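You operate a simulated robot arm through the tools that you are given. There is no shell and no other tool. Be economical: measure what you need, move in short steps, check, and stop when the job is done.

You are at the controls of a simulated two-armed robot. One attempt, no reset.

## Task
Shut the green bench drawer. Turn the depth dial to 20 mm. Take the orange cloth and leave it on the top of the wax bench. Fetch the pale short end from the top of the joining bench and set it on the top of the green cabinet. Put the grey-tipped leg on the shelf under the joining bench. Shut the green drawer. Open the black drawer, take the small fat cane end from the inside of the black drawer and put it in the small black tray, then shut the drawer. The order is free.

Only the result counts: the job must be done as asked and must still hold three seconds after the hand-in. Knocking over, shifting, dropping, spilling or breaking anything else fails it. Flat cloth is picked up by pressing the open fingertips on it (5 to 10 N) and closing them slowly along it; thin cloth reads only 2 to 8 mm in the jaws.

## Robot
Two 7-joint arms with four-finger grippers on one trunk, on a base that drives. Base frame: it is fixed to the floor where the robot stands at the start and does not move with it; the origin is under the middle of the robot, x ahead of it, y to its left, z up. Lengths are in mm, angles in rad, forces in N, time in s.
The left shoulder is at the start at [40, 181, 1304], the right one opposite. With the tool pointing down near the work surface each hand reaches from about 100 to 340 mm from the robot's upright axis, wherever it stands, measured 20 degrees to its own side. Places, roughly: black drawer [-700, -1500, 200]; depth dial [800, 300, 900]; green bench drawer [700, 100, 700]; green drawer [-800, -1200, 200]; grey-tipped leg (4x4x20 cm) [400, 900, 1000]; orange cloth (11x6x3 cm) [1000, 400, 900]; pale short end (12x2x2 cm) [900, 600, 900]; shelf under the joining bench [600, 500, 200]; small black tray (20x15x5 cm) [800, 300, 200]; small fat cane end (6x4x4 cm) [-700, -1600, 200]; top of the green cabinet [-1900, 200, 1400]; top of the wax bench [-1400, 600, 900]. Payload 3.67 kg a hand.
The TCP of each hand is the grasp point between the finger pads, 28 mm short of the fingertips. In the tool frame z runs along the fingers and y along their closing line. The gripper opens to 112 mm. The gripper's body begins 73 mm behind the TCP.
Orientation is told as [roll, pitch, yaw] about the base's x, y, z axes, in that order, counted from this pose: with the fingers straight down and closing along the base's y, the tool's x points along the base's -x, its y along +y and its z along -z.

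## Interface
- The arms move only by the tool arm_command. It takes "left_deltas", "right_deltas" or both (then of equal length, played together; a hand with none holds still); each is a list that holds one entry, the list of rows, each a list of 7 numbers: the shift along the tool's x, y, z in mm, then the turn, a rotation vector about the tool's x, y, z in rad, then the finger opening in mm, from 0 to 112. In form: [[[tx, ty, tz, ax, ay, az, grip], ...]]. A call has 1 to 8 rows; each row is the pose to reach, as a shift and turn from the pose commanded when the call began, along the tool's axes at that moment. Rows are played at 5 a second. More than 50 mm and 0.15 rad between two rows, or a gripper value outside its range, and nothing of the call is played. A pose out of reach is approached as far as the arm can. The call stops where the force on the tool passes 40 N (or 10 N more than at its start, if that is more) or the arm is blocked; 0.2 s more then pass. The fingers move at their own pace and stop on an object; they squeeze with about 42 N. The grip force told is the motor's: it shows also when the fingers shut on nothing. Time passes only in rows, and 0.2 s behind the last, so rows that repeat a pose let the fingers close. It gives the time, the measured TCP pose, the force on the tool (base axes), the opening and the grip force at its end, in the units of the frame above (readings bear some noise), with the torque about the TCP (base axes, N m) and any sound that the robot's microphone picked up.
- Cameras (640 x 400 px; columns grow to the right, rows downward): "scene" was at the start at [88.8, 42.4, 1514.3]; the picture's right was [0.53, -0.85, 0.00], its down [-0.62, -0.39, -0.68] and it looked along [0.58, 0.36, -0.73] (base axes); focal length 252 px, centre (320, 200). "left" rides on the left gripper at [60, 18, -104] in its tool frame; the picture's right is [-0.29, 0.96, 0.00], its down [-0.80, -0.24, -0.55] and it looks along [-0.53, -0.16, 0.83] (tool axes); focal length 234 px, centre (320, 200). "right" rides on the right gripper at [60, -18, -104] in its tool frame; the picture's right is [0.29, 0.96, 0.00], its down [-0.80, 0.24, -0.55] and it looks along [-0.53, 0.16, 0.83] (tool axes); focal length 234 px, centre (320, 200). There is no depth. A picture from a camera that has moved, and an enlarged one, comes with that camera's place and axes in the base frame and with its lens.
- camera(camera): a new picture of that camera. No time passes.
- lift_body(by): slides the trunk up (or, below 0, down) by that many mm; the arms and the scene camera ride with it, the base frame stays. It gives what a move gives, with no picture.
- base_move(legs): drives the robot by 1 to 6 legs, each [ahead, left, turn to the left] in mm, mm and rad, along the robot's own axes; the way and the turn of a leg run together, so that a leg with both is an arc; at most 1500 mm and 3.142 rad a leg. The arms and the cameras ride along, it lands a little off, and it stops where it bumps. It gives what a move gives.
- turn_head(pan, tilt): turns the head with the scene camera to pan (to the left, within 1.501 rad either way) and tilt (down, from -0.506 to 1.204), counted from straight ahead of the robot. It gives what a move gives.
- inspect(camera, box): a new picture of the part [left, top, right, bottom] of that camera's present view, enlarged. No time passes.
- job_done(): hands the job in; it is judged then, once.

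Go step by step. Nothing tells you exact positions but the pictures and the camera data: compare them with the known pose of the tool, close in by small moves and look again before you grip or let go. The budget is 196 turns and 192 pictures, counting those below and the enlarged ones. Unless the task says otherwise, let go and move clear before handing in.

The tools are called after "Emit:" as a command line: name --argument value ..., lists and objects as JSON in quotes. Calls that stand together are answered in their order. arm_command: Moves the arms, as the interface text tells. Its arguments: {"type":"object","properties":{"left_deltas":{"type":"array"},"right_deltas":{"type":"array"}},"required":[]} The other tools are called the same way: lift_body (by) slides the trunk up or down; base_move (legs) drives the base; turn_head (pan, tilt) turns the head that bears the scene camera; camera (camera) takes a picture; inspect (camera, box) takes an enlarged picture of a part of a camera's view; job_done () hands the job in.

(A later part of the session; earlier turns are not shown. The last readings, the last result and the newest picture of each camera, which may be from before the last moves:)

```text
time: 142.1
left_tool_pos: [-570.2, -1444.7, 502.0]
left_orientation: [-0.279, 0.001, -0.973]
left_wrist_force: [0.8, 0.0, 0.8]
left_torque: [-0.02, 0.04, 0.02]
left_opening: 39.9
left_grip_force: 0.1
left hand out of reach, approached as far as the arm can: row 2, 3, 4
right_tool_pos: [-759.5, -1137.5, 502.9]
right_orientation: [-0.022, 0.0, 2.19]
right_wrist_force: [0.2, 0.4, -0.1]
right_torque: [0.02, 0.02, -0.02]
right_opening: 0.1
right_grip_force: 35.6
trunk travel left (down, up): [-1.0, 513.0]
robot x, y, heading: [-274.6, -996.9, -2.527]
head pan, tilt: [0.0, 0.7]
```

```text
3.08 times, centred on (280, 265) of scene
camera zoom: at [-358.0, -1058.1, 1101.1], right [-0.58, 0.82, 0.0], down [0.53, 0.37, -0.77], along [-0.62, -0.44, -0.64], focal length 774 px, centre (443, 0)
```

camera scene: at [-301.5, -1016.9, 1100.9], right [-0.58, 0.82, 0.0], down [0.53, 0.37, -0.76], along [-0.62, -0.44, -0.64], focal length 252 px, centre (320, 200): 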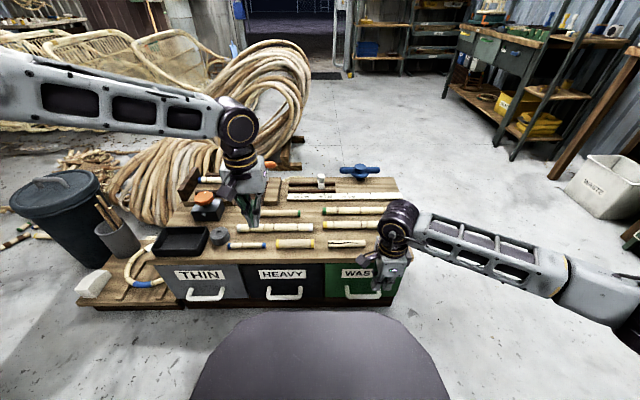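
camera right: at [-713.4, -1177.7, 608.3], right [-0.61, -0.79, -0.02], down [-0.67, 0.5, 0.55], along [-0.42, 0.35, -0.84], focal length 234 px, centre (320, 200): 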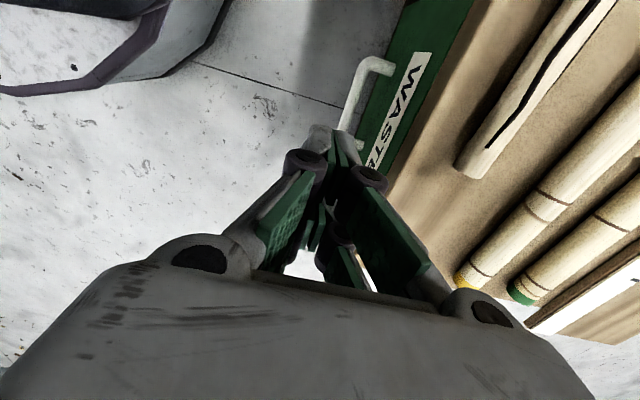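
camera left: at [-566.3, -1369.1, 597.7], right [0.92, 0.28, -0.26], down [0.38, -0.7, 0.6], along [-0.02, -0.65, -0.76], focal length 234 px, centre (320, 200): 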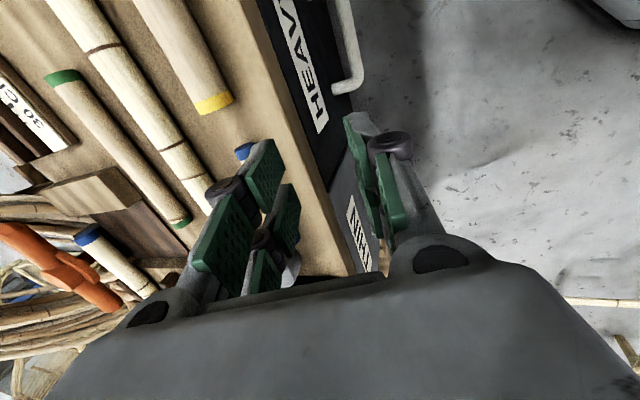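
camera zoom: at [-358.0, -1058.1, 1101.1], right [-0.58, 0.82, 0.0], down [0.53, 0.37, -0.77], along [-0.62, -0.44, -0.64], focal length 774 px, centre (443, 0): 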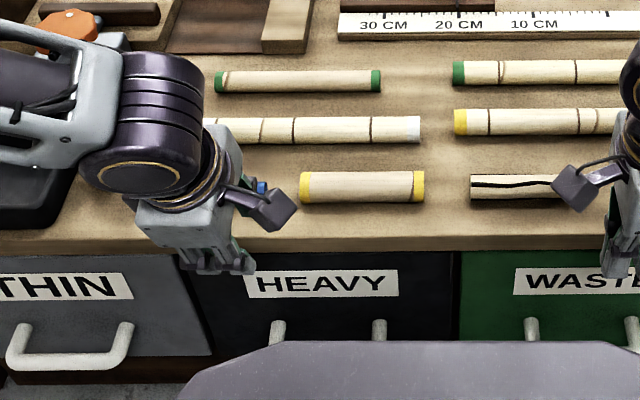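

The tilt seems to be what blocks the arm. I'll undo it and test going straight down.

Emit:
arm_command --left_deltas '[[[0, 20, 0, -0.14, 0, 0, 40], [0, 40, 0, -0.28, 0, 0, 40], [0, 60, 30, -0.28, 0, 0, 40], [0, 60, 70, -0.28, 0, 0, 40], [0, 60, 110, -0.28, 0, 0, 40]]]'

Emit:
arm_command --left_deltas '[[[10, 0, 30, 0, 0, 0, 40], [20, 0, 60, 0, 0, 0, 40], [30, 0, 90, 0, 0, 0, 40]]]'

Emit:
camera --camera "left"

```text
time: 143.3
left_tool_pos: [-511.2, -1447.6, 432.3]
left_orientation: [-0.021, -0.006, -0.953]
left_wrist_force: [0.4, -0.8, 0.5]
left_torque: [0.01, 0.01, 0.03]
left_opening: 40.0
left_grip_force: 0.1
left hand out of reach, approached as far as the arm can: row 3, 4, 5
right_tool_pos: [-758.9, -1137.9, 502.5]
right_orientation: [-0.02, 0.003, 2.19]
right_wrist_force: [0.3, -0.8, 0.4]
right_torque: [-0.03, 0.01, 0.01]
right_opening: 0.1
right_grip_force: 35.7
trunk travel left (down, up): [-1.0, 513.0]
robot x, y, heading: [-273.9, -994.5, -2.525]
head pan, tilt: [0.0, 0.7]
```

```text
time: 144.1
left_tool_pos: [-494.9, -1446.8, 421.1]
left_orientation: [-0.021, -0.009, -0.953]
left_wrist_force: [0.3, -0.2, 0.4]
left_torque: [0.02, 0.04, 0.03]
left_opening: 39.9
left_grip_force: 0.1
left hand out of reach, approached as far as the arm can: row 1, 2, 3
right_tool_pos: [-759.1, -1137.0, 502.1]
right_orientation: [-0.023, 0.004, 2.19]
right_wrist_force: [0.5, -0.9, 0.6]
right_torque: [0.03, 0.02, -0.01]
right_opening: 0.0
right_grip_force: 35.6
trunk travel left (down, up): [-1.0, 513.0]
robot x, y, heading: [-273.3, -994.1, -2.525]
head pan, tilt: [0.0, 0.7]
```

```text
102 pictures are left
camera left: at [-512.2, -1385.2, 525.8], right [0.95, 0.32, -0.02], down [0.27, -0.78, 0.56], along [0.17, -0.54, -0.83], focal length 234 px, centre (320, 200)
```

left: 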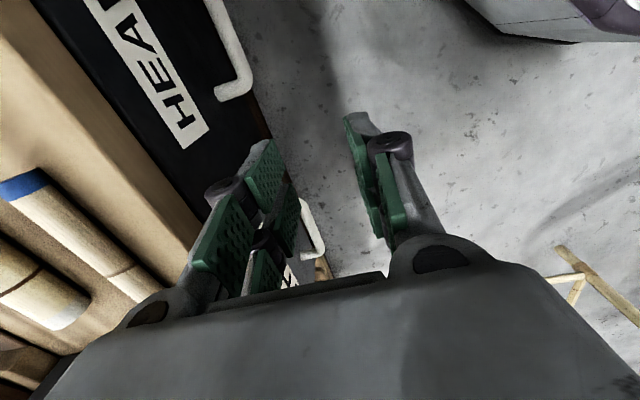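

The left arm is stuck in an awkward posture. The right arm works well low down, so I'll turn the robot left 0.5 and use the right hand: wide open, its far finger hooked behind the bar (the hand body then stays clear of the face).

Emit:
base_move --legs '[[0, 0, 0.5]]'

Emit:
arm_command --right_deltas '[[[0, 0, 0, 0, 0, 0.13, 40], [0, 0, 0, 0, 0, 0.26, 112], [0, 0, 0, 0, 0, 0.39, 112], [0, 0, 0, 0, 0, 0.5, 112]]]'

Emit:
camera --camera "right"

```text
time: 146.0
left_tool_pos: [-250.6, -1497.1, 421.7]
left_orientation: [-0.022, -0.007, -0.452]
left_wrist_force: [-0.1, -0.4, -0.6]
left_torque: [0.03, -0.01, -0.01]
left_opening: 39.9
left_grip_force: 0.2
right_tool_pos: [-632.5, -1353.3, 502.0]
right_orientation: [-0.024, 0.004, 2.693]
right_wrist_force: [-1.0, -0.2, 0.2]
right_torque: [0.02, 0.01, -0.02]
right_opening: 0.2
right_grip_force: 35.3
trunk travel left (down, up): [-1.0, 513.0]
robot x, y, heading: [-277.7, -993.5, -2.022]
head pan, tilt: [0.0, 0.7]
```

```text
time: 147.0
left_tool_pos: [-251.4, -1496.9, 420.9]
left_orientation: [-0.023, -0.007, -0.452]
left_wrist_force: [-0.1, -0.4, 0.1]
left_torque: [-0.02, 0.01, -0.01]
left_opening: 40.0
left_grip_force: 0.0
right_tool_pos: [-632.5, -1353.5, 503.5]
right_orientation: [-0.021, -0.007, 2.188]
right_wrist_force: [-0.3, 0.2, -0.5]
right_torque: [-0.01, 0.01, -0.02]
right_opening: 111.5
right_grip_force: 0.1
trunk travel left (down, up): [-1.0, 513.0]
robot x, y, heading: [-271.4, -998.2, -2.022]
head pan, tilt: [0.0, 0.7]
```

```text
101 pictures are left
camera right: at [-585.7, -1394.2, 607.9], right [-0.61, -0.79, -0.02], down [-0.66, 0.5, 0.56], along [-0.43, 0.35, -0.83], focal length 234 px, centre (320, 200)
```

right: 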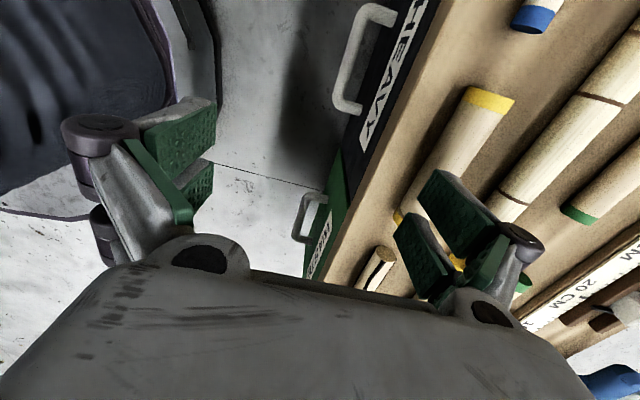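

Bar centre is at (a 1321, b 797). I'll bring the far finger over the gap and descend to just above the bar.

Emit:
arm_command --right_deltas '[[[14, -5, 30, 0, 0, 0, 112], [28, -10, 65, 0, 0, 0, 112], [42, -14, 100, 0, 0, 0, 112], [55, -17, 135, 0, 0, 0, 112], [55, -17, 175, 0, 0, 0, 112]]]'

Emit:
camera --camera "right"

Emit:
turn_head --pan -0.5 --tilt 0.85

Emit:
camera --camera "scene"

```text
time: 148.2
left_tool_pos: [-250.6, -1496.5, 420.9]
left_orientation: [-0.024, -0.007, -0.453]
left_wrist_force: [-0.5, 0.3, -0.4]
left_torque: [-0.01, 0.04, 0.05]
left_opening: 39.9
left_grip_force: 0.0
right_tool_pos: [-585.2, -1385.7, 328.8]
right_orientation: [-0.02, -0.009, 2.191]
right_wrist_force: [0.2, -0.5, 0.4]
right_torque: [0.0, -0.02, -0.02]
right_opening: 111.9
right_grip_force: 0.0
trunk travel left (down, up): [-1.0, 513.0]
robot x, y, heading: [-274.4, -999.5, -2.026]
head pan, tilt: [0.0, 0.7]
```

```text
100 pictures are left
camera right: at [-537.7, -1426.9, 432.9], right [-0.61, -0.79, -0.02], down [-0.66, 0.5, 0.56], along [-0.43, 0.35, -0.83], focal length 234 px, centre (320, 200)
```

right: 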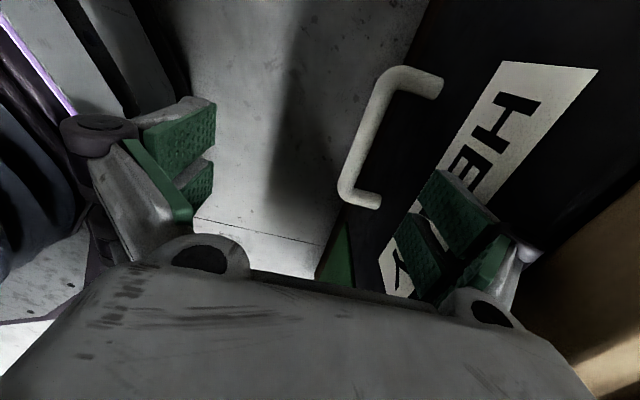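

```text
time: 149.2
left_tool_pos: [-251.1, -1497.5, 421.5]
left_orientation: [-0.023, -0.006, -0.452]
left_wrist_force: [0.8, -0.2, 0.6]
left_torque: [0.04, -0.02, 0.0]
left_opening: 40.1
left_grip_force: 0.0
right_tool_pos: [-584.4, -1386.1, 328.5]
right_orientation: [-0.021, -0.008, 2.191]
right_wrist_force: [0.4, 0.2, -1.0]
right_torque: [-0.01, 0.01, 0.01]
right_opening: 111.9
right_grip_force: 0.1
trunk travel left (down, up): [-1.0, 513.0]
robot x, y, heading: [-271.5, -993.8, -2.023]
head pan, tilt: [-0.499, 0.85]
```

```text
99 pictures are left
camera scene: at [-346.0, -1060.5, 1088.7], right [-0.58, 0.81, 0.0], down [0.61, 0.44, -0.66], along [-0.54, -0.38, -0.75], focal length 252 px, centre (320, 200)
```

scene: 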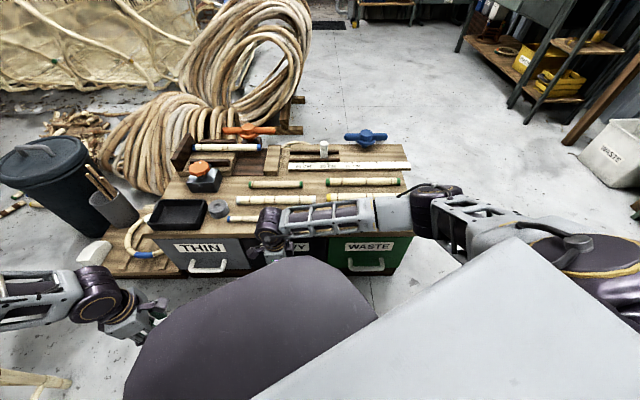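

Bar at a≈1324, face at ≈1360. Far finger needs 8 mm more inward; then straight down behind the bar.

Emit:
arm_command --right_deltas '[[[-3, 8, 15, 0, 0, 0, 112], [-3, 8, 40, 0, 0, 0, 112], [-3, 8, 65, 0, 0, 0, 112], [-3, 8, 90, 0, 0, 0, 112], [-3, 8, 108, 0, 0, 0, 112]]]'

Emit:
camera --camera "right"

```text
time: 150.4
left_tool_pos: [-252.5, -1496.9, 421.5]
left_orientation: [-0.022, -0.006, -0.452]
left_wrist_force: [-0.4, 0.4, -0.5]
left_torque: [0.04, -0.04, 0.03]
left_opening: 40.1
left_grip_force: 0.1
right_tool_pos: [-591.8, -1384.8, 220.5]
right_orientation: [-0.019, -0.008, 2.191]
right_wrist_force: [-0.1, -0.4, 0.3]
right_torque: [-0.02, 0.01, -0.02]
right_opening: 111.9
right_grip_force: 0.0
trunk travel left (down, up): [-1.0, 513.0]
robot x, y, heading: [-274.8, -995.5, -2.028]
head pan, tilt: [-0.499, 0.85]
```

```text
98 pictures are left
camera right: at [-545.1, -1424.9, 323.6], right [-0.61, -0.79, -0.02], down [-0.67, 0.5, 0.56], along [-0.43, 0.35, -0.83], focal length 234 px, centre (320, 200)
```

right: 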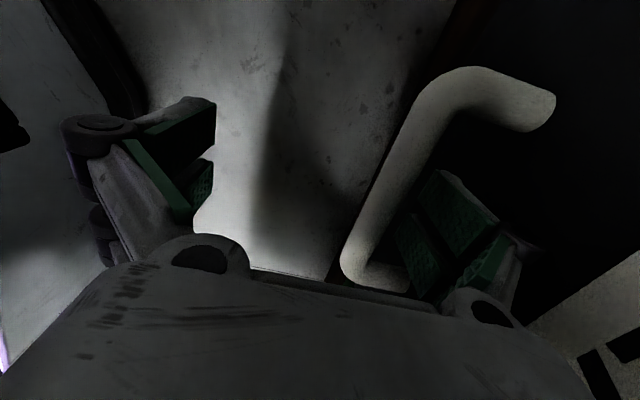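

The finger sits behind the bar. Pulling.

Emit:
arm_command --right_deltas '[[[0, -15, 0, 0, 0, 0, 112], [0, -35, 0, 0, 0, 0, 112], [0, -60, 0, 0, 0, 0, 112], [0, -85, 0, 0, 0, 0, 112], [0, -110, 0, 0, 0, 0, 112], [0, -135, 0, 0, 0, 0, 112], [0, -150, 0, 0, 0, 0, 112]]]'

Emit:
camera --camera "scene"

Emit:
camera --camera "right"

```text
time: 152.1
left_tool_pos: [-250.7, -1497.3, 420.7]
left_orientation: [-0.023, -0.007, -0.451]
left_wrist_force: [-1.0, -0.6, 0.1]
left_torque: [0.0, 0.04, 0.02]
left_opening: 39.7
left_grip_force: 0.1
right_tool_pos: [-478.7, -1304.8, 227.4]
right_orientation: [-0.002, -0.004, 2.183]
right_wrist_force: [-4.8, -6.3, -2.3]
right_torque: [0.1, -0.06, -0.03]
right_opening: 107.2
right_grip_force: 0.1
trunk travel left (down, up): [-1.0, 513.0]
robot x, y, heading: [-274.2, -999.3, -2.022]
head pan, tilt: [-0.499, 0.85]
stopped in row 7 (right hand): the force on the tool passed its limit at 42 N (the readings are from after the stop); the commanded pose is now the measured one
```

```text
97 pictures are left
camera scene: at [-346.1, -1060.9, 1088.6], right [-0.58, 0.82, 0.0], down [0.61, 0.44, -0.66], along [-0.54, -0.38, -0.75], focal length 252 px, centre (320, 200)
```

scene: 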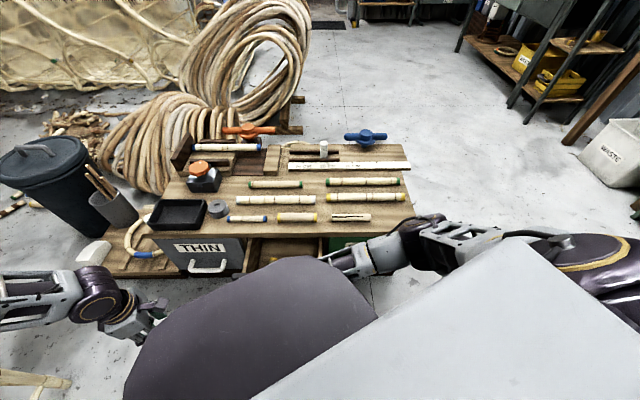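

```text
96 pictures are left
camera right: at [-430.8, -1344.8, 331.4], right [-0.62, -0.79, 0.0], down [-0.65, 0.51, 0.56], along [-0.44, 0.35, -0.83], focal length 234 px, centre (320, 200)
```

right: 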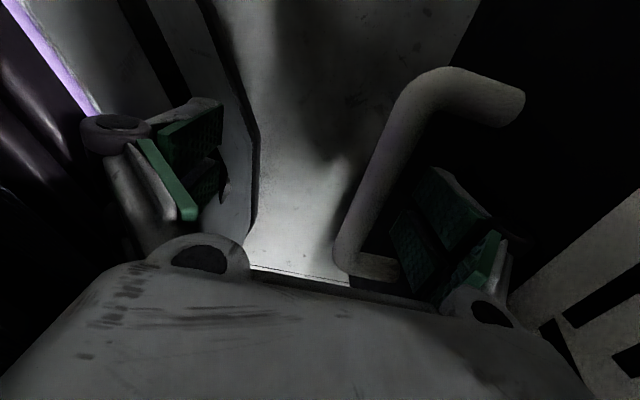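

The drawer is open about 130 mm. I'll ease off the bar, rise, and look inside.

Emit:
arm_command --right_deltas '[[[0, 8, 0, 0, 0, 0, 112], [0, 10, -40, 0, 0, 0, 112], [0, 10, -85, 0, 0, 0, 112], [0, 10, -130, 0, 0, 0, 112], [0, 10, -175, 0, 0, 0, 112], [0, 10, -220, 0, 0, 0, 112], [0, 30, -260, 0, 0, 0, 112], [0, 70, -280, 0, 0, 0, 112]]]'

Emit:
camera --camera "right"

Emit:
inspect --camera "scene" --box '[220, 200, 400, 330]'

```text
time: 153.8
left_tool_pos: [-251.4, -1496.4, 421.9]
left_orientation: [-0.023, -0.006, -0.452]
left_wrist_force: [-0.1, 1.5, -0.2]
left_torque: [0.01, 0.02, 0.0]
left_opening: 39.9
left_grip_force: 0.1
right_tool_pos: [-535.8, -1345.7, 508.2]
right_orientation: [-0.006, -0.005, 2.186]
right_wrist_force: [0.4, -1.0, -0.1]
right_torque: [0.01, -0.03, -0.03]
right_opening: 112.1
right_grip_force: 0.0
trunk travel left (down, up): [-1.0, 513.0]
robot x, y, heading: [-272.8, -995.0, -2.023]
head pan, tilt: [-0.499, 0.85]
```

```text
95 pictures are left
camera right: at [-487.4, -1385.8, 611.8], right [-0.62, -0.79, -0.01], down [-0.66, 0.51, 0.56], along [-0.43, 0.35, -0.83], focal length 234 px, centre (320, 200)
```

right: 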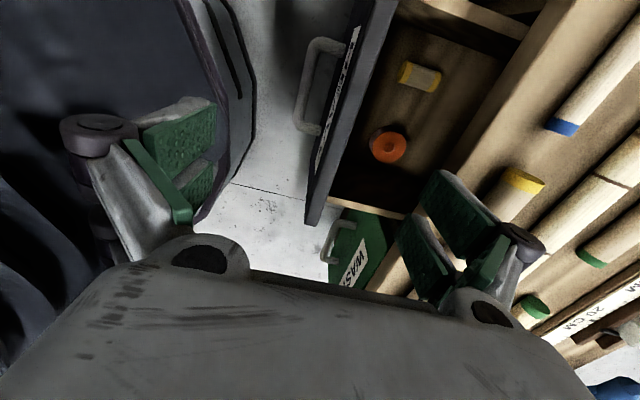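

```text
3.08 times, centred on (310, 265) of scene
camera zoom: at [-346.1, -1060.5, 1088.7], right [-0.58, 0.82, 0.0], down [0.61, 0.43, -0.66], along [-0.54, -0.38, -0.75], focal length 774 px, centre (351, 0)
```

zoom: 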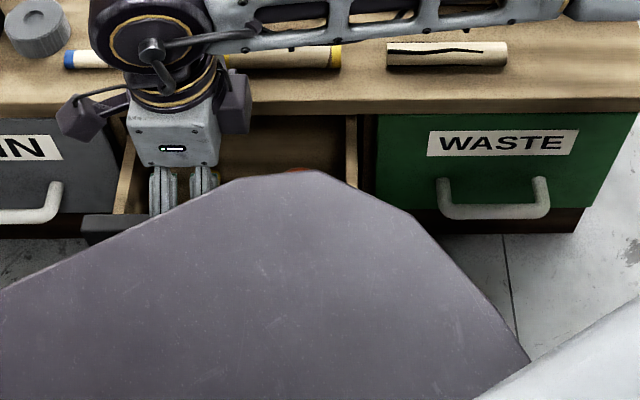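

I see the fat cane end with yellow ends in the drawer, still partly under the bench overhang. My near finger touched my own base, so I'll roll back 120 mm and pull the drawer further.

Emit:
base_move --legs '[[-105, 57, 0]]'

Emit:
arm_command --right_deltas '[[[0, 30, 40, 0, 0, 0, 112], [0, 60, 80, 0, 0, 0, 112], [0, 60, 125, 0, 0, 0, 112], [0, 60, 165, 0, 0, 0, 112]]]'

Emit:
camera --camera "right"

```text
time: 155.1
left_tool_pos: [-152.8, -1431.4, 421.6]
left_orientation: [-0.023, -0.006, -0.451]
left_wrist_force: [0.8, 0.1, 0.3]
left_torque: [0.0, 0.0, 0.0]
left_opening: 40.2
left_grip_force: 0.0
right_tool_pos: [-437.9, -1280.2, 508.1]
right_orientation: [-0.007, -0.005, 2.187]
right_wrist_force: [-0.1, 0.3, 1.0]
right_torque: [-0.01, 0.0, -0.01]
right_opening: 111.8
right_grip_force: 0.0
trunk travel left (down, up): [-1.0, 513.0]
robot x, y, heading: [-178.1, -933.2, -2.024]
head pan, tilt: [-0.499, 0.85]
```

```text
time: 156.1
left_tool_pos: [-153.1, -1431.2, 421.9]
left_orientation: [-0.022, -0.008, -0.449]
left_wrist_force: [0.0, 0.7, 0.8]
left_torque: [0.01, 0.02, 0.02]
left_opening: 39.6
left_grip_force: 0.2
right_tool_pos: [-486.0, -1316.5, 343.7]
right_orientation: [-0.005, -0.004, 2.187]
right_wrist_force: [-0.3, 0.8, -1.0]
right_torque: [0.05, -0.04, 0.03]
right_opening: 111.4
right_grip_force: 0.0
trunk travel left (down, up): [-1.0, 513.0]
robot x, y, heading: [-179.1, -932.8, -2.021]
head pan, tilt: [-0.499, 0.85]
```

```text
93 pictures are left
camera right: at [-439.1, -1356.2, 447.3], right [-0.61, -0.79, -0.01], down [-0.66, 0.51, 0.56], along [-0.43, 0.35, -0.83], focal length 234 px, centre (320, 200)
```

right: 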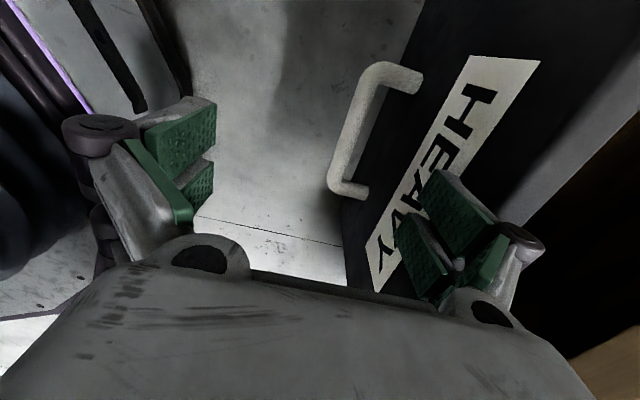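

Aligned as before; descending behind the bar and pulling again.

Emit:
arm_command --right_deltas '[[[0, 0, 40, 0, 0, 0, 112], [0, 0, 80, 0, 0, 0, 112], [0, 0, 120, 0, 0, 0, 112], [0, -20, 120, 0, 0, 0, 112], [0, -40, 120, 0, 0, 0, 112], [0, -65, 120, 0, 0, 0, 112], [0, -90, 120, 0, 0, 0, 112]]]'

Emit:
camera --camera "right"

```text
time: 157.7
left_tool_pos: [-153.9, -1431.0, 422.3]
left_orientation: [-0.022, -0.006, -0.45]
left_wrist_force: [-0.5, -0.2, 0.9]
left_torque: [0.0, -0.04, -0.04]
left_opening: 39.9
left_grip_force: 0.1
right_tool_pos: [-411.5, -1261.5, 224.1]
right_orientation: [-0.008, -0.005, 2.189]
right_wrist_force: [0.1, -0.3, -0.3]
right_torque: [0.0, 0.02, 0.02]
right_opening: 112.1
right_grip_force: 0.1
trunk travel left (down, up): [-1.0, 513.0]
robot x, y, heading: [-176.8, -932.5, -2.022]
head pan, tilt: [-0.499, 0.85]
```

```text
92 pictures are left
camera right: at [-363.8, -1302.0, 327.8], right [-0.61, -0.79, -0.01], down [-0.66, 0.51, 0.56], along [-0.43, 0.35, -0.83], focal length 234 px, centre (320, 200)
```

right: 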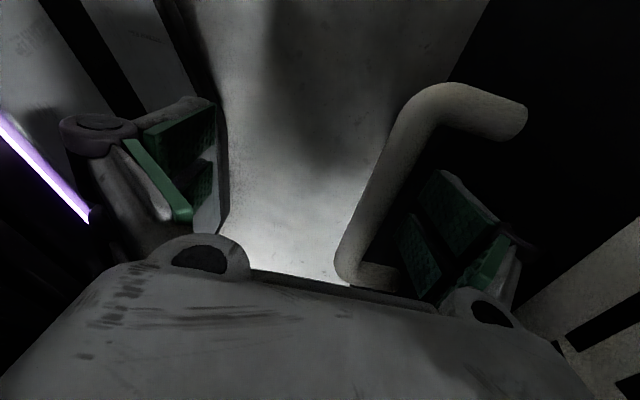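

The drawer came out another ~85 mm. Releasing the bar and rising to look at the cane end.

Emit:
arm_command --right_deltas '[[[0, 9, 0, 0, 0, 0, 112], [0, 10, -40, 0, 0, 0, 112], [0, 10, -85, 0, 0, 0, 112], [0, 10, -130, 0, 0, 0, 112], [0, 10, -175, 0, 0, 0, 112], [0, 45, -205, 0, 0, 0, 112], [10, 90, -215, 0, 0, 0, 112], [25, 130, -215, 0, 0, 0, 112]]]'

Emit:
camera --camera "right"

Emit:
camera --camera "scene"

```text
time: 159.5
left_tool_pos: [-153.2, -1432.9, 421.2]
left_orientation: [-0.022, -0.008, -0.45]
left_wrist_force: [-0.4, -0.8, 0.3]
left_torque: [0.02, 0.01, 0.03]
left_opening: 40.1
left_grip_force: 0.0
right_tool_pos: [-504.1, -1362.5, 434.3]
right_orientation: [-0.007, -0.004, 2.188]
right_wrist_force: [-0.1, 0.2, -0.6]
right_torque: [-0.02, 0.01, -0.01]
right_opening: 112.0
right_grip_force: 0.1
trunk travel left (down, up): [-1.0, 513.0]
robot x, y, heading: [-174.9, -935.9, -2.02]
head pan, tilt: [-0.499, 0.85]
```

```text
91 pictures are left
camera right: at [-456.6, -1401.8, 538.5], right [-0.61, -0.79, -0.01], down [-0.66, 0.51, 0.56], along [-0.43, 0.35, -0.83], focal length 234 px, centre (320, 200)
```

right: 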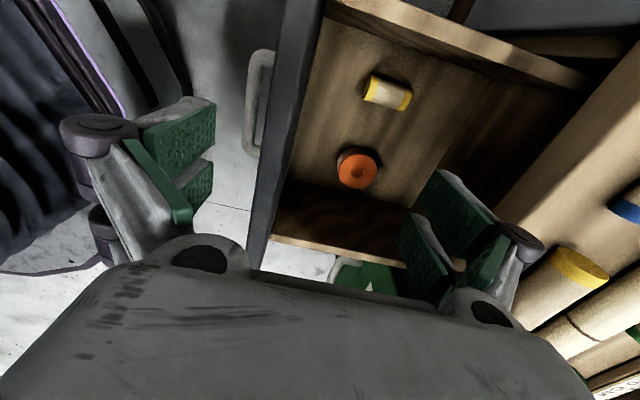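

```text
90 pictures are left
camera scene: at [-249.4, -995.6, 1088.7], right [-0.58, 0.81, 0.0], down [0.61, 0.44, -0.66], along [-0.54, -0.38, -0.75], focal length 252 px, centre (320, 200)
```

scene: 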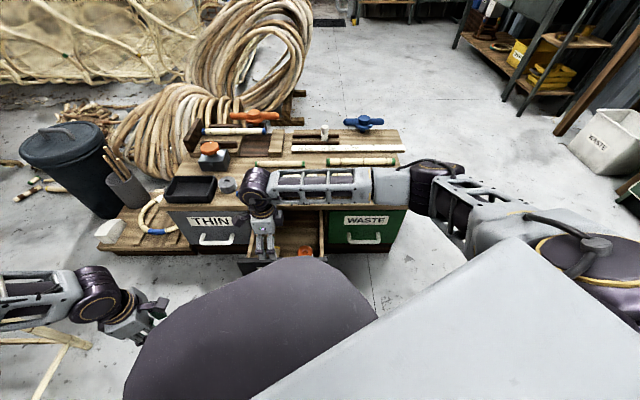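

The cane end lies along the fore-aft line at (a 1278, b 856). I'll turn the hand to grip it across its 40 mm sides.

Emit:
arm_command --right_deltas '[[[6, 12, -10, 0, 0, -0.145, 90], [12, 24, -10, 0, 0, -0.29, 80], [18, 40, -10, 0, 0, -0.435, 80], [24, 55, -10, 0, 0, -0.58, 80], [30, 70, -10, 0, 0, -0.725, 80], [33, 81, -10, 0, 0, -0.87, 80], [33, 81, -10, 0, 0, -1.015, 80], [33, 81, -10, 0, 0, -1.16, 80]]]'

Emit:
arm_command --right_deltas '[[[0, 0, 0, 0, 0, -0.14, 80], [0, 0, 0, 0, 0, -0.28, 80], [0, 0, 0, 0, 0, -0.41, 80]]]'

Emit:
camera --camera "right"

```text
time: 161.3
left_tool_pos: [-153.6, -1431.0, 422.4]
left_orientation: [-0.023, -0.006, -0.453]
left_wrist_force: [0.3, 0.3, -0.2]
left_torque: [0.02, 0.01, 0.03]
left_opening: 40.2
left_grip_force: 0.0
right_tool_pos: [-550.9, -1434.0, 445.7]
right_orientation: [-0.009, 0.002, -2.933]
right_wrist_force: [0.0, -0.1, 1.0]
right_torque: [0.0, 0.05, 0.03]
right_opening: 80.1
right_grip_force: 0.0
trunk travel left (down, up): [-1.0, 513.0]
robot x, y, heading: [-176.4, -931.1, -2.024]
head pan, tilt: [-0.499, 0.85]
```

```text
time: 162.1
left_tool_pos: [-154.0, -1430.3, 421.3]
left_orientation: [-0.023, -0.006, -0.451]
left_wrist_force: [-0.6, 0.7, 0.2]
left_torque: [-0.01, 0.01, 0.01]
left_opening: 39.9
left_grip_force: 0.0
right_tool_pos: [-551.0, -1432.9, 445.5]
right_orientation: [-0.006, 0.007, -2.524]
right_wrist_force: [0.6, 1.4, -0.8]
right_torque: [-0.01, 0.0, -0.01]
right_opening: 80.1
right_grip_force: 0.0
trunk travel left (down, up): [-1.0, 513.0]
robot x, y, heading: [-179.2, -930.6, -2.024]
head pan, tilt: [-0.499, 0.85]
```

```text
89 pictures are left
camera right: at [-514.9, -1384.8, 550.3], right [0.79, -0.61, 0.0], down [-0.51, -0.66, 0.55], along [-0.34, -0.43, -0.84], focal length 234 px, centre (320, 200)
```

right: 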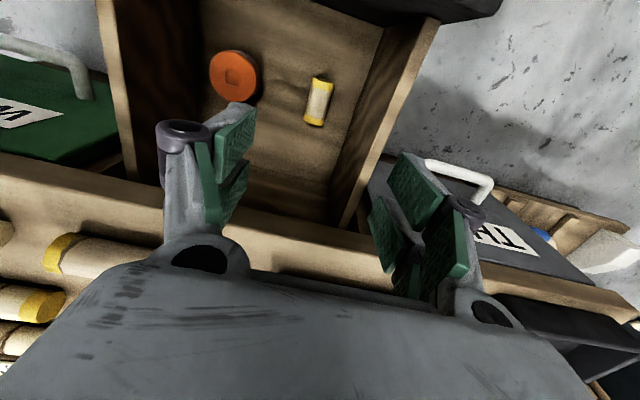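

Centring over it (6 mm forward) and descending in stages.

Emit:
arm_command --right_deltas '[[[-6, -3, 45, 0, 0, 0, 80], [-6, -3, 90, 0, 0, 0, 80], [-6, -3, 135, 0, 0, 0, 80], [-6, -3, 180, 0, 0, 0, 80], [-6, -3, 220, 0, 0, 0, 80]]]'

Emit:
camera --camera "right"

```text
time: 163.3
left_tool_pos: [-153.8, -1432.1, 423.2]
left_orientation: [-0.023, -0.005, -0.45]
left_wrist_force: [-0.1, 0.1, 0.7]
left_torque: [0.0, 0.01, 0.04]
left_opening: 40.0
left_grip_force: 0.2
right_tool_pos: [-556.0, -1430.2, 225.2]
right_orientation: [-0.006, 0.006, -2.526]
right_wrist_force: [-0.3, -0.8, 0.8]
right_torque: [0.0, 0.0, 0.01]
right_opening: 80.1
right_grip_force: 0.1
trunk travel left (down, up): [-1.0, 513.0]
robot x, y, heading: [-180.2, -928.8, -2.024]
head pan, tilt: [-0.499, 0.85]
```

```text
88 pictures are left
camera right: at [-519.6, -1383.3, 329.4], right [0.79, -0.62, 0.0], down [-0.51, -0.66, 0.55], along [-0.34, -0.43, -0.84], focal length 234 px, centre (320, 200)
```

right: 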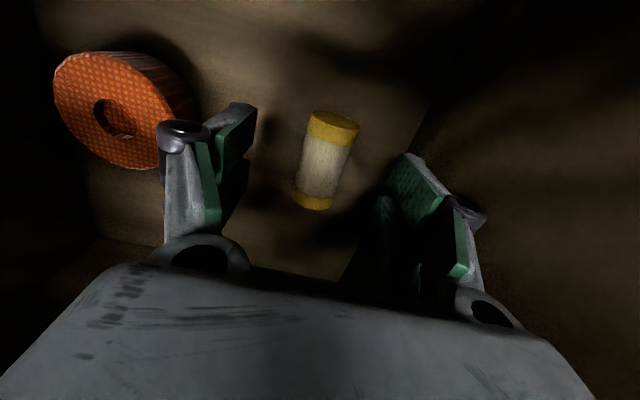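

The cane end is lower and a bit further in than thought (about a 1295, b 854, z 135). Adjusting and descending further.

Emit:
arm_command --right_deltas '[[[-9, 3, 20, 0, 0, 0, 80], [-17, 6, 40, 0, 0, 0, 80], [-17, 6, 55, 0, 0, 0, 80], [-17, 6, 66, 0, 0, 0, 80]]]'

Emit:
camera --camera "right"

```text
time: 163.7
left_tool_pos: [-154.3, -1431.9, 421.8]
left_orientation: [-0.022, -0.008, -0.452]
left_wrist_force: [-0.3, 0.7, 0.0]
left_torque: [-0.03, -0.03, 0.01]
left_opening: 39.7
left_grip_force: 0.1
right_tool_pos: [-556.0, -1437.0, 209.6]
right_orientation: [0.001, 0.016, -2.501]
right_wrist_force: [-5.8, 7.7, 1.0]
right_torque: [-0.31, -0.25, -0.15]
right_opening: 75.5
right_grip_force: 0.2
right hand out of reach, approached as far as the arm can: row 2
trunk travel left (down, up): [-1.0, 513.0]
robot x, y, heading: [-175.8, -928.7, -2.029]
head pan, tilt: [-0.499, 0.85]
stopped in row 2 (right hand): the force on the tool passed its limit at 71 N (the readings are from after the stop); the commanded pose is now the measured one
```

```text
87 pictures are left
camera right: at [-521.8, -1388.4, 315.2], right [0.8, -0.59, 0.0], down [-0.5, -0.67, 0.54], along [-0.32, -0.44, -0.84], focal length 234 px, centre (320, 200)
```

right: 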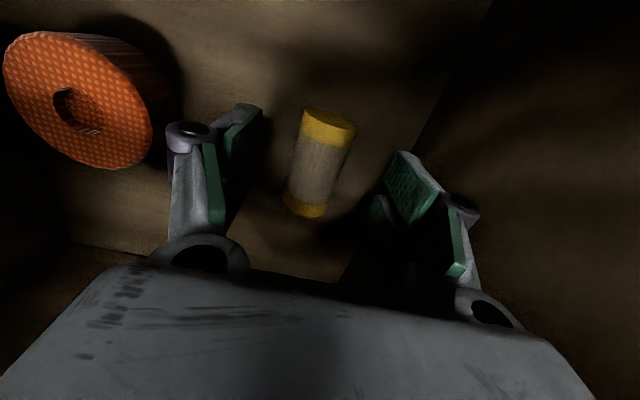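

The right finger met the drawer wall; no room for that orientation. I'll rise, turn back 90° and grip the cane end by its two flat ends instead.

Emit:
arm_command --right_deltas '[[[0, -10, 0, 0, 0, 0, 70], [0, -12, -45, 0, 0, 0, 70], [0, -12, -90, 0, 0, 0, 70], [0, -12, -135, 0, 0, 0, 70], [0, -12, -180, 0, 0, 0, 70], [0, -12, -220, 0, 0, 0, 70], [0, -12, -220, 0, 0, 0.14, 70], [0, -12, -220, 0, 0, 0.28, 70]]]'

Emit:
arm_command --right_deltas '[[[0, 0, 0, 0, 0, 0.15, 80], [0, 0, 0, 0, 0, 0.3, 90], [0, 0, 0, 0, 0, 0.45, 100], [0, 0, 0, 0, 0, 0.6, 104], [0, 0, 0, 0, 0, 0.75, 104], [0, 0, 0, 0, 0, 0.9, 104], [0, 0, 0, 0, 0, 1.05, 104], [0, 0, 0, 0, 0, 1.2, 104]]]'

Emit:
camera --camera "right"

```text
time: 165.5
left_tool_pos: [-154.4, -1432.2, 422.9]
left_orientation: [-0.023, -0.006, -0.452]
left_wrist_force: [0.3, 0.6, 1.0]
left_torque: [0.04, -0.01, -0.01]
left_opening: 40.2
left_grip_force: 0.0
right_tool_pos: [-562.7, -1429.8, 430.5]
right_orientation: [-0.003, 0.017, -2.779]
right_wrist_force: [-0.3, 0.3, 0.1]
right_torque: [-0.01, 0.02, -0.01]
right_opening: 70.2
right_grip_force: 0.1
trunk travel left (down, up): [-1.0, 513.0]
robot x, y, heading: [-179.3, -932.1, -2.029]
head pan, tilt: [-0.499, 0.85]
```

```text
time: 167.3
left_tool_pos: [-153.8, -1431.6, 422.1]
left_orientation: [-0.024, -0.008, -0.451]
left_wrist_force: [-0.5, 0.2, 0.4]
left_torque: [-0.04, 0.02, 0.0]
left_opening: 40.1
left_grip_force: 0.1
right_tool_pos: [-562.0, -1431.5, 431.0]
right_orientation: [-0.014, 0.005, 2.305]
right_wrist_force: [-0.5, -0.1, 0.7]
right_torque: [-0.01, -0.02, -0.03]
right_opening: 104.1
right_grip_force: 0.0
trunk travel left (down, up): [-1.0, 513.0]
robot x, y, heading: [-174.4, -930.8, -2.02]
head pan, tilt: [-0.499, 0.85]
```

```text
86 pictures are left
camera right: at [-512.4, -1464.6, 535.8], right [-0.52, -0.86, -0.01], down [-0.72, 0.43, 0.55], along [-0.46, 0.29, -0.84], focal length 234 px, centre (320, 200)
```

right: 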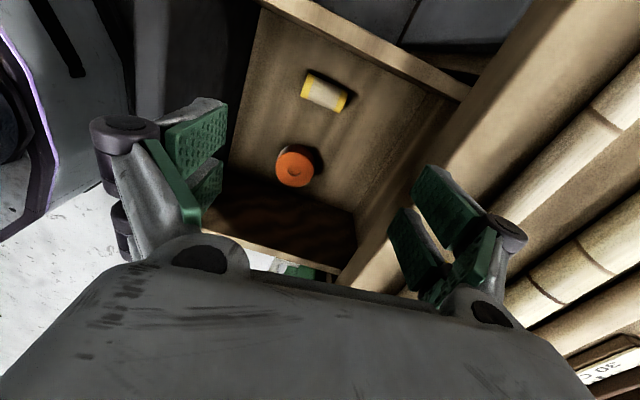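

It lies along the fore-aft line. I'll square the hand and descend over it with the fingers at its ends.

Emit:
arm_command --right_deltas '[[[5, 5, 40, 0, 0, 0.117, 104], [5, 5, 85, 0, 0, 0.117, 104], [5, 5, 130, 0, 0, 0.117, 104], [5, 5, 175, 0, 0, 0.117, 104], [5, 5, 205, 0, 0, 0.117, 104]]]'

Emit:
camera --camera "right"

```text
time: 168.5
left_tool_pos: [-153.7, -1432.0, 422.1]
left_orientation: [-0.023, -0.007, -0.452]
left_wrist_force: [-0.7, 0.0, -0.5]
left_torque: [-0.02, -0.02, -0.01]
left_opening: 40.1
left_grip_force: 0.0
right_tool_pos: [-561.3, -1436.6, 226.9]
right_orientation: [-0.016, 0.003, 2.19]
right_wrist_force: [-0.5, 0.1, 0.1]
right_torque: [0.06, -0.04, 0.04]
right_opening: 104.0
right_grip_force: 0.0
trunk travel left (down, up): [-1.0, 513.0]
robot x, y, heading: [-179.3, -931.1, -2.021]
head pan, tilt: [-0.499, 0.85]
```

```text
85 pictures are left
camera right: at [-514.2, -1476.8, 332.5], right [-0.61, -0.79, -0.01], down [-0.67, 0.51, 0.55], along [-0.43, 0.35, -0.84], focal length 234 px, centre (320, 200)
```

right: 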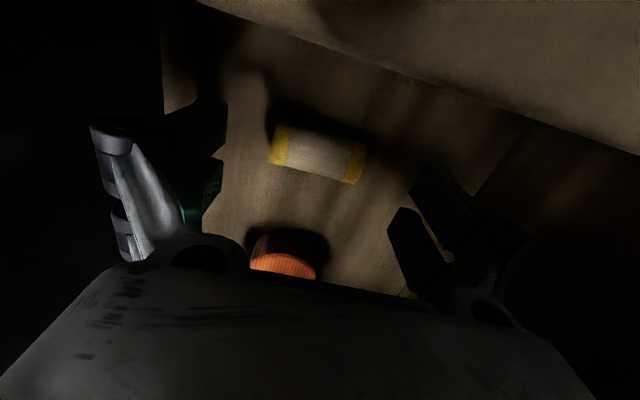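

Lining up the vertical through the hand, the cane end's centre is at z≈182, right below me. Descend 31 mm and close.

Emit:
arm_command --right_deltas '[[[0, 0, 12, 0, 0, 0, 104], [0, 0, 24, 0, 0, 0, 104], [0, 0, 30, 0, 0, 0, 104], [0, 0, 30, 0, 0, 0, 80], [0, 0, 30, 0, 0, 0, 60], [0, 0, 30, 0, 0, 0, 40], [0, 0, 30, 0, 0, 0, 30]]]'

Emit:
camera --camera "right"

```text
time: 169.0
left_tool_pos: [-155.2, -1431.6, 422.2]
left_orientation: [-0.023, -0.008, -0.451]
left_wrist_force: [0.2, -0.9, -0.1]
left_torque: [0.03, 0.01, -0.01]
left_opening: 39.8
left_grip_force: 0.0
right_tool_pos: [-559.8, -1445.4, 215.8]
right_orientation: [-0.007, 0.016, 2.189]
right_wrist_force: [0.6, -2.0, 11.9]
right_torque: [-0.24, -0.62, -0.08]
right_opening: 103.9
right_grip_force: 0.1
trunk travel left (down, up): [-1.0, 513.0]
robot x, y, heading: [-175.2, -930.5, -2.021]
head pan, tilt: [-0.499, 0.85]
stopped in row 2 (right hand): the force on the tool passed its limit at 49 N (the readings are from after the stop); the commanded pose is now the measured one
```

```text
84 pictures are left
camera right: at [-513.7, -1483.0, 320.6], right [-0.61, -0.79, 0.0], down [-0.67, 0.52, 0.54], along [-0.42, 0.33, -0.84], focal length 234 px, centre (320, 200)
```

right: 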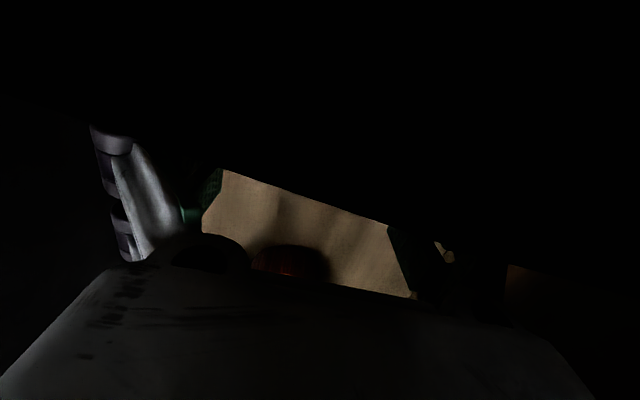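

The wrist camera housing touched the drawer's side wall. I'll rise, turn back, and go in with the across-grip but offset toward the drawer's middle, with less opening.

Emit:
arm_command --right_deltas '[[[0, 0, -30, 0, 0, 0, 104], [0, 0, -75, 0, 0, 0, 104], [0, 0, -120, 0, 0, 0, 104], [0, 0, -165, 0, 0, 0, 104], [0, 0, -210, 0, 0, 0, 90], [0, 0, -215, 0, 0, -0.145, 82], [0, 0, -215, 0, 0, -0.29, 82], [0, 0, -215, 0, 0, -0.43, 82]]]'

Emit:
arm_command --right_deltas '[[[0, 0, 0, 0, 0, -0.145, 82], [0, 0, 0, 0, 0, -0.29, 82], [0, 0, 0, 0, 0, -0.435, 82], [0, 0, 0, 0, 0, -0.58, 82], [0, 0, 0, 0, 0, -0.725, 82], [0, 0, 0, 0, 0, -0.87, 82], [0, 0, 0, 0, 0, -1.015, 82], [0, 0, 0, 0, 0, -1.14, 82]]]'

Emit:
camera --camera "right"

```text
time: 170.8
left_tool_pos: [-153.4, -1433.1, 421.2]
left_orientation: [-0.023, -0.009, -0.453]
left_wrist_force: [-1.1, -0.9, 1.3]
left_torque: [0.01, 0.01, -0.01]
left_opening: 40.0
left_grip_force: 0.0
right_tool_pos: [-563.3, -1440.5, 428.5]
right_orientation: [-0.005, 0.016, 2.62]
right_wrist_force: [-0.8, -0.5, -0.2]
right_torque: [0.03, -0.01, -0.02]
right_opening: 81.9
right_grip_force: 0.2
trunk travel left (down, up): [-1.0, 513.0]
robot x, y, heading: [-176.9, -935.6, -2.029]
head pan, tilt: [-0.499, 0.85]
```

```text
time: 172.6
left_tool_pos: [-154.4, -1431.6, 422.6]
left_orientation: [-0.023, -0.008, -0.452]
left_wrist_force: [-0.1, 0.6, -0.1]
left_torque: [0.0, 0.01, -0.01]
left_opening: 40.0
left_grip_force: 0.0
right_tool_pos: [-562.8, -1440.5, 430.0]
right_orientation: [0.011, 0.012, -2.522]
right_wrist_force: [-0.5, -0.2, -0.3]
right_torque: [0.01, -0.01, 0.01]
right_opening: 82.1
right_grip_force: 0.1
trunk travel left (down, up): [-1.0, 513.0]
robot x, y, heading: [-179.7, -929.2, -2.027]
head pan, tilt: [-0.499, 0.85]
```

```text
83 pictures are left
camera right: at [-527.9, -1391.8, 533.4], right [0.79, -0.61, 0.02], down [-0.52, -0.66, 0.55], along [-0.33, -0.44, -0.84], focal length 234 px, centre (320, 200)
```

right: 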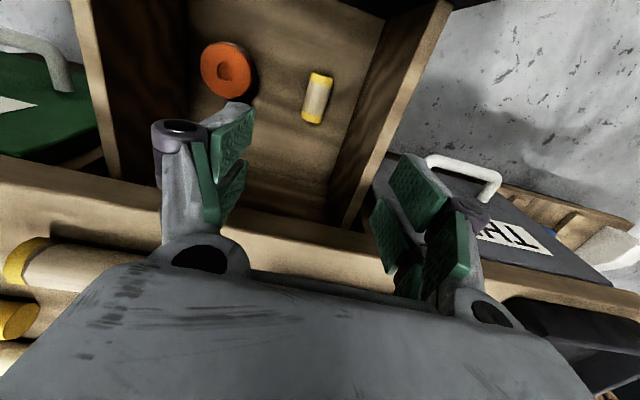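

Now offset 16 mm toward the drawer middle and descend, watching force.

Emit:
arm_command --right_deltas '[[[0, -16, 40, 0, 0, 0, 82], [0, -16, 85, 0, 0, 0, 82], [0, -16, 130, 0, 0, 0, 82], [0, -16, 175, 0, 0, 0, 82], [0, -16, 205, 0, 0, 0, 82], [0, -16, 222, 0, 0, 0, 82]]]'

Emit:
camera --camera "right"

```text
time: 174.0
left_tool_pos: [-154.1, -1431.3, 421.3]
left_orientation: [-0.023, -0.007, -0.452]
left_wrist_force: [-0.7, 0.9, -0.7]
left_torque: [-0.03, -0.01, 0.01]
left_opening: 39.9
left_grip_force: 0.0
right_tool_pos: [-566.5, -1430.5, 207.2]
right_orientation: [0.014, 0.01, -2.525]
right_wrist_force: [0.3, 0.1, -0.1]
right_torque: [0.0, -0.02, -0.02]
right_opening: 82.0
right_grip_force: 0.1
trunk travel left (down, up): [-1.0, 513.0]
robot x, y, heading: [-176.2, -929.3, -2.027]
head pan, tilt: [-0.499, 0.85]
```

```text
82 pictures are left
camera right: at [-531.5, -1381.8, 310.8], right [0.79, -0.61, 0.02], down [-0.52, -0.65, 0.55], along [-0.33, -0.44, -0.84], focal length 234 px, centre (320, 200)
```

right: 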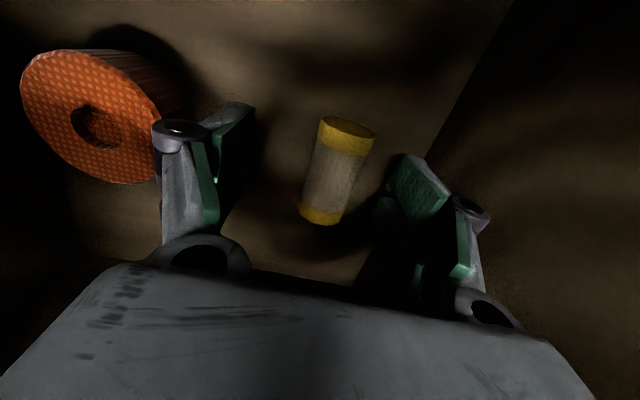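

No contact. Final 14 mm and close.

Emit:
arm_command --right_deltas '[[[0, 0, 6, 0, 0, 0, 82], [0, 0, 11, 0, 0, 0, 82], [0, 0, 13, 0, 0, 0, 82], [0, 0, 13, 0, 0, 0, 60], [0, 0, 13, 0, 0, 0, 45], [0, 0, 13, 0, 0, 0, 30], [0, 0, 13, 0, 0, 0, 20]]]'

Emit:
camera --camera "right"

```text
time: 175.6
left_tool_pos: [-153.9, -1432.3, 421.5]
left_orientation: [-0.024, -0.007, -0.453]
left_wrist_force: [-0.3, -0.8, 0.4]
left_torque: [-0.01, 0.01, -0.01]
left_opening: 39.9
left_grip_force: 0.1
right_tool_pos: [-567.8, -1428.7, 193.4]
right_orientation: [0.013, 0.013, -2.523]
right_wrist_force: [-0.2, -0.6, 0.2]
right_torque: [-0.04, 0.03, -0.02]
right_opening: 31.7
right_grip_force: 41.8
trunk travel left (down, up): [-1.0, 513.0]
robot x, y, heading: [-179.8, -930.3, -2.026]
head pan, tilt: [-0.499, 0.85]
```

```text
81 pictures are left
camera right: at [-532.8, -1379.5, 298.4], right [0.79, -0.61, 0.02], down [-0.52, -0.65, 0.55], along [-0.33, -0.44, -0.84], focal length 234 px, centre (320, 200)
```

right: 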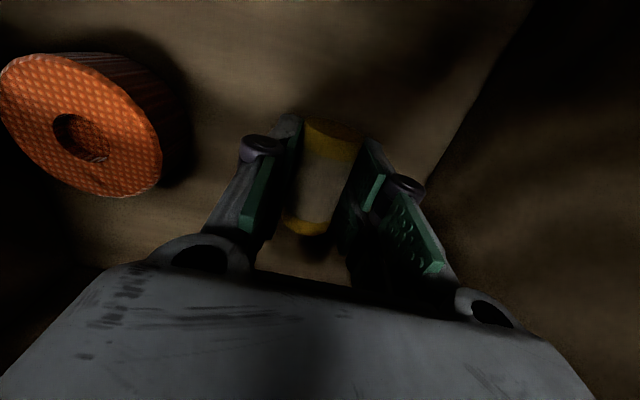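

Gripped at 32 mm. Lifting it out and checking.

Emit:
arm_command --right_deltas '[[[0, 0, -15, 0, 0, 0, 20], [0, 0, -45, 0, 0, 0, 20], [0, 0, -90, 0, 0, 0, 20], [0, 0, -135, 0, 0, 0, 20], [0, 0, -180, 0, 0, 0, 20], [0, 0, -225, 0, 0, 0, 20], [0, 0, -270, 0, 0, 0, 20]]]'

Emit:
camera --camera "right"

Emit:
camera --camera "scene"

```text
time: 177.2
left_tool_pos: [-154.8, -1431.2, 423.0]
left_orientation: [-0.022, -0.007, -0.452]
left_wrist_force: [-0.1, 0.5, 1.0]
left_torque: [0.01, 0.01, -0.03]
left_opening: 40.0
left_grip_force: 0.2
right_tool_pos: [-572.0, -1426.9, 463.6]
right_orientation: [0.014, 0.012, -2.524]
right_wrist_force: [-0.2, 0.4, 0.2]
right_torque: [-0.03, -0.02, 0.03]
right_opening: 31.4
right_grip_force: 42.2
trunk travel left (down, up): [-1.0, 513.0]
robot x, y, heading: [-175.7, -931.3, -2.026]
head pan, tilt: [-0.499, 0.85]
```

```text
80 pictures are left
camera right: at [-536.7, -1378.2, 568.5], right [0.79, -0.61, 0.01], down [-0.52, -0.66, 0.55], along [-0.33, -0.44, -0.84], focal length 234 px, centre (320, 200)
```

right: 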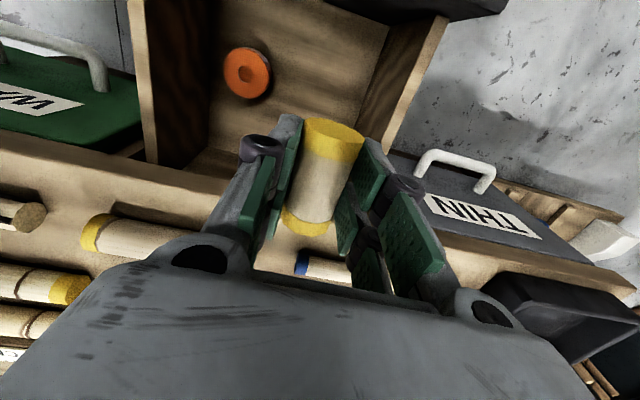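

```text
79 pictures are left
camera scene: at [-249.6, -994.8, 1088.7], right [-0.58, 0.82, 0.0], down [0.61, 0.43, -0.66], along [-0.54, -0.38, -0.75], focal length 252 px, centre (320, 200)
```

scene: 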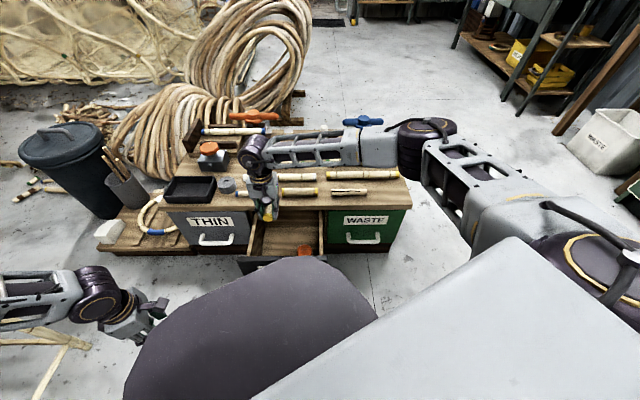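

I have the cane end. To shut the drawer I'll turn the hand so the back of the far finger can push the bar, and move in front of the open drawer.

Emit:
arm_command --right_deltas '[[[29, -6, 0, 0, 0, 0.145, 20], [58, -12, 0, 0, 0, 0.29, 20], [87, -18, 0, 0, 0, 0.435, 20], [116, -24, 0, 0, 0, 0.58, 20], [145, -30, 0, 0, 0, 0.725, 20], [174, -36, 0, 0, 0, 0.87, 20], [203, -41, 0, 0, 0, 1.015, 20], [229, -46, 0, 0, 0, 1.16, 20]]]'

Emit:
arm_command --right_deltas '[[[0, 0, 0, 0, 0, 0.14, 20], [0, 0, 0, 0, 0, 0.28, 20], [0, 0, 0, 0, 0, 0.41, 20]]]'

Emit:
camera --camera "right"

```text
time: 179.0
left_tool_pos: [-154.0, -1431.8, 422.8]
left_orientation: [-0.023, -0.008, -0.451]
left_wrist_force: [-0.1, -0.6, -1.2]
left_torque: [0.01, 0.01, 0.01]
left_opening: 39.7
left_grip_force: 0.1
right_tool_pos: [-412.4, -1255.5, 466.8]
right_orientation: [-0.003, 0.017, 2.597]
right_wrist_force: [-0.1, -1.0, -0.6]
right_torque: [-0.04, 0.0, -0.01]
right_opening: 31.6
right_grip_force: 42.2
trunk travel left (down, up): [-1.0, 513.0]
robot x, y, heading: [-181.0, -931.8, -2.03]
head pan, tilt: [-0.499, 0.85]
```

```text
time: 179.8
left_tool_pos: [-154.0, -1431.5, 421.0]
left_orientation: [-0.023, -0.006, -0.452]
left_wrist_force: [-0.1, 0.4, 0.7]
left_torque: [-0.01, -0.03, 0.0]
left_opening: 39.8
left_grip_force: 0.0
right_tool_pos: [-412.2, -1258.0, 465.9]
right_orientation: [-0.011, 0.012, 2.188]
right_wrist_force: [-0.1, 0.0, -0.2]
right_torque: [0.0, -0.03, 0.02]
right_opening: 31.6
right_grip_force: 42.4
trunk travel left (down, up): [-1.0, 513.0]
robot x, y, heading: [-179.1, -930.3, -2.028]
head pan, tilt: [-0.499, 0.85]
```

```text
78 pictures are left
camera right: at [-367.5, -1297.0, 571.4], right [-0.62, -0.79, -0.01], down [-0.67, 0.51, 0.54], along [-0.42, 0.34, -0.84], focal length 234 px, centre (320, 200)
```

right: 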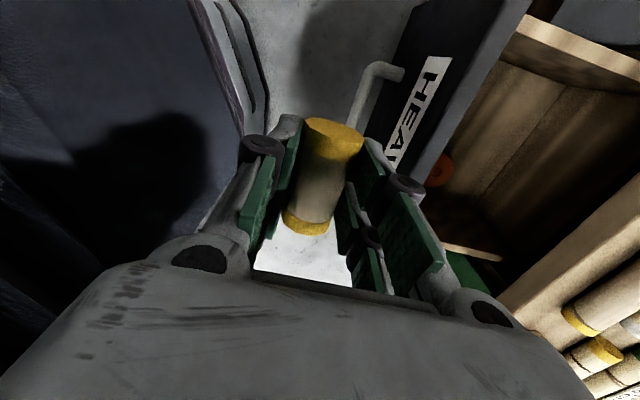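

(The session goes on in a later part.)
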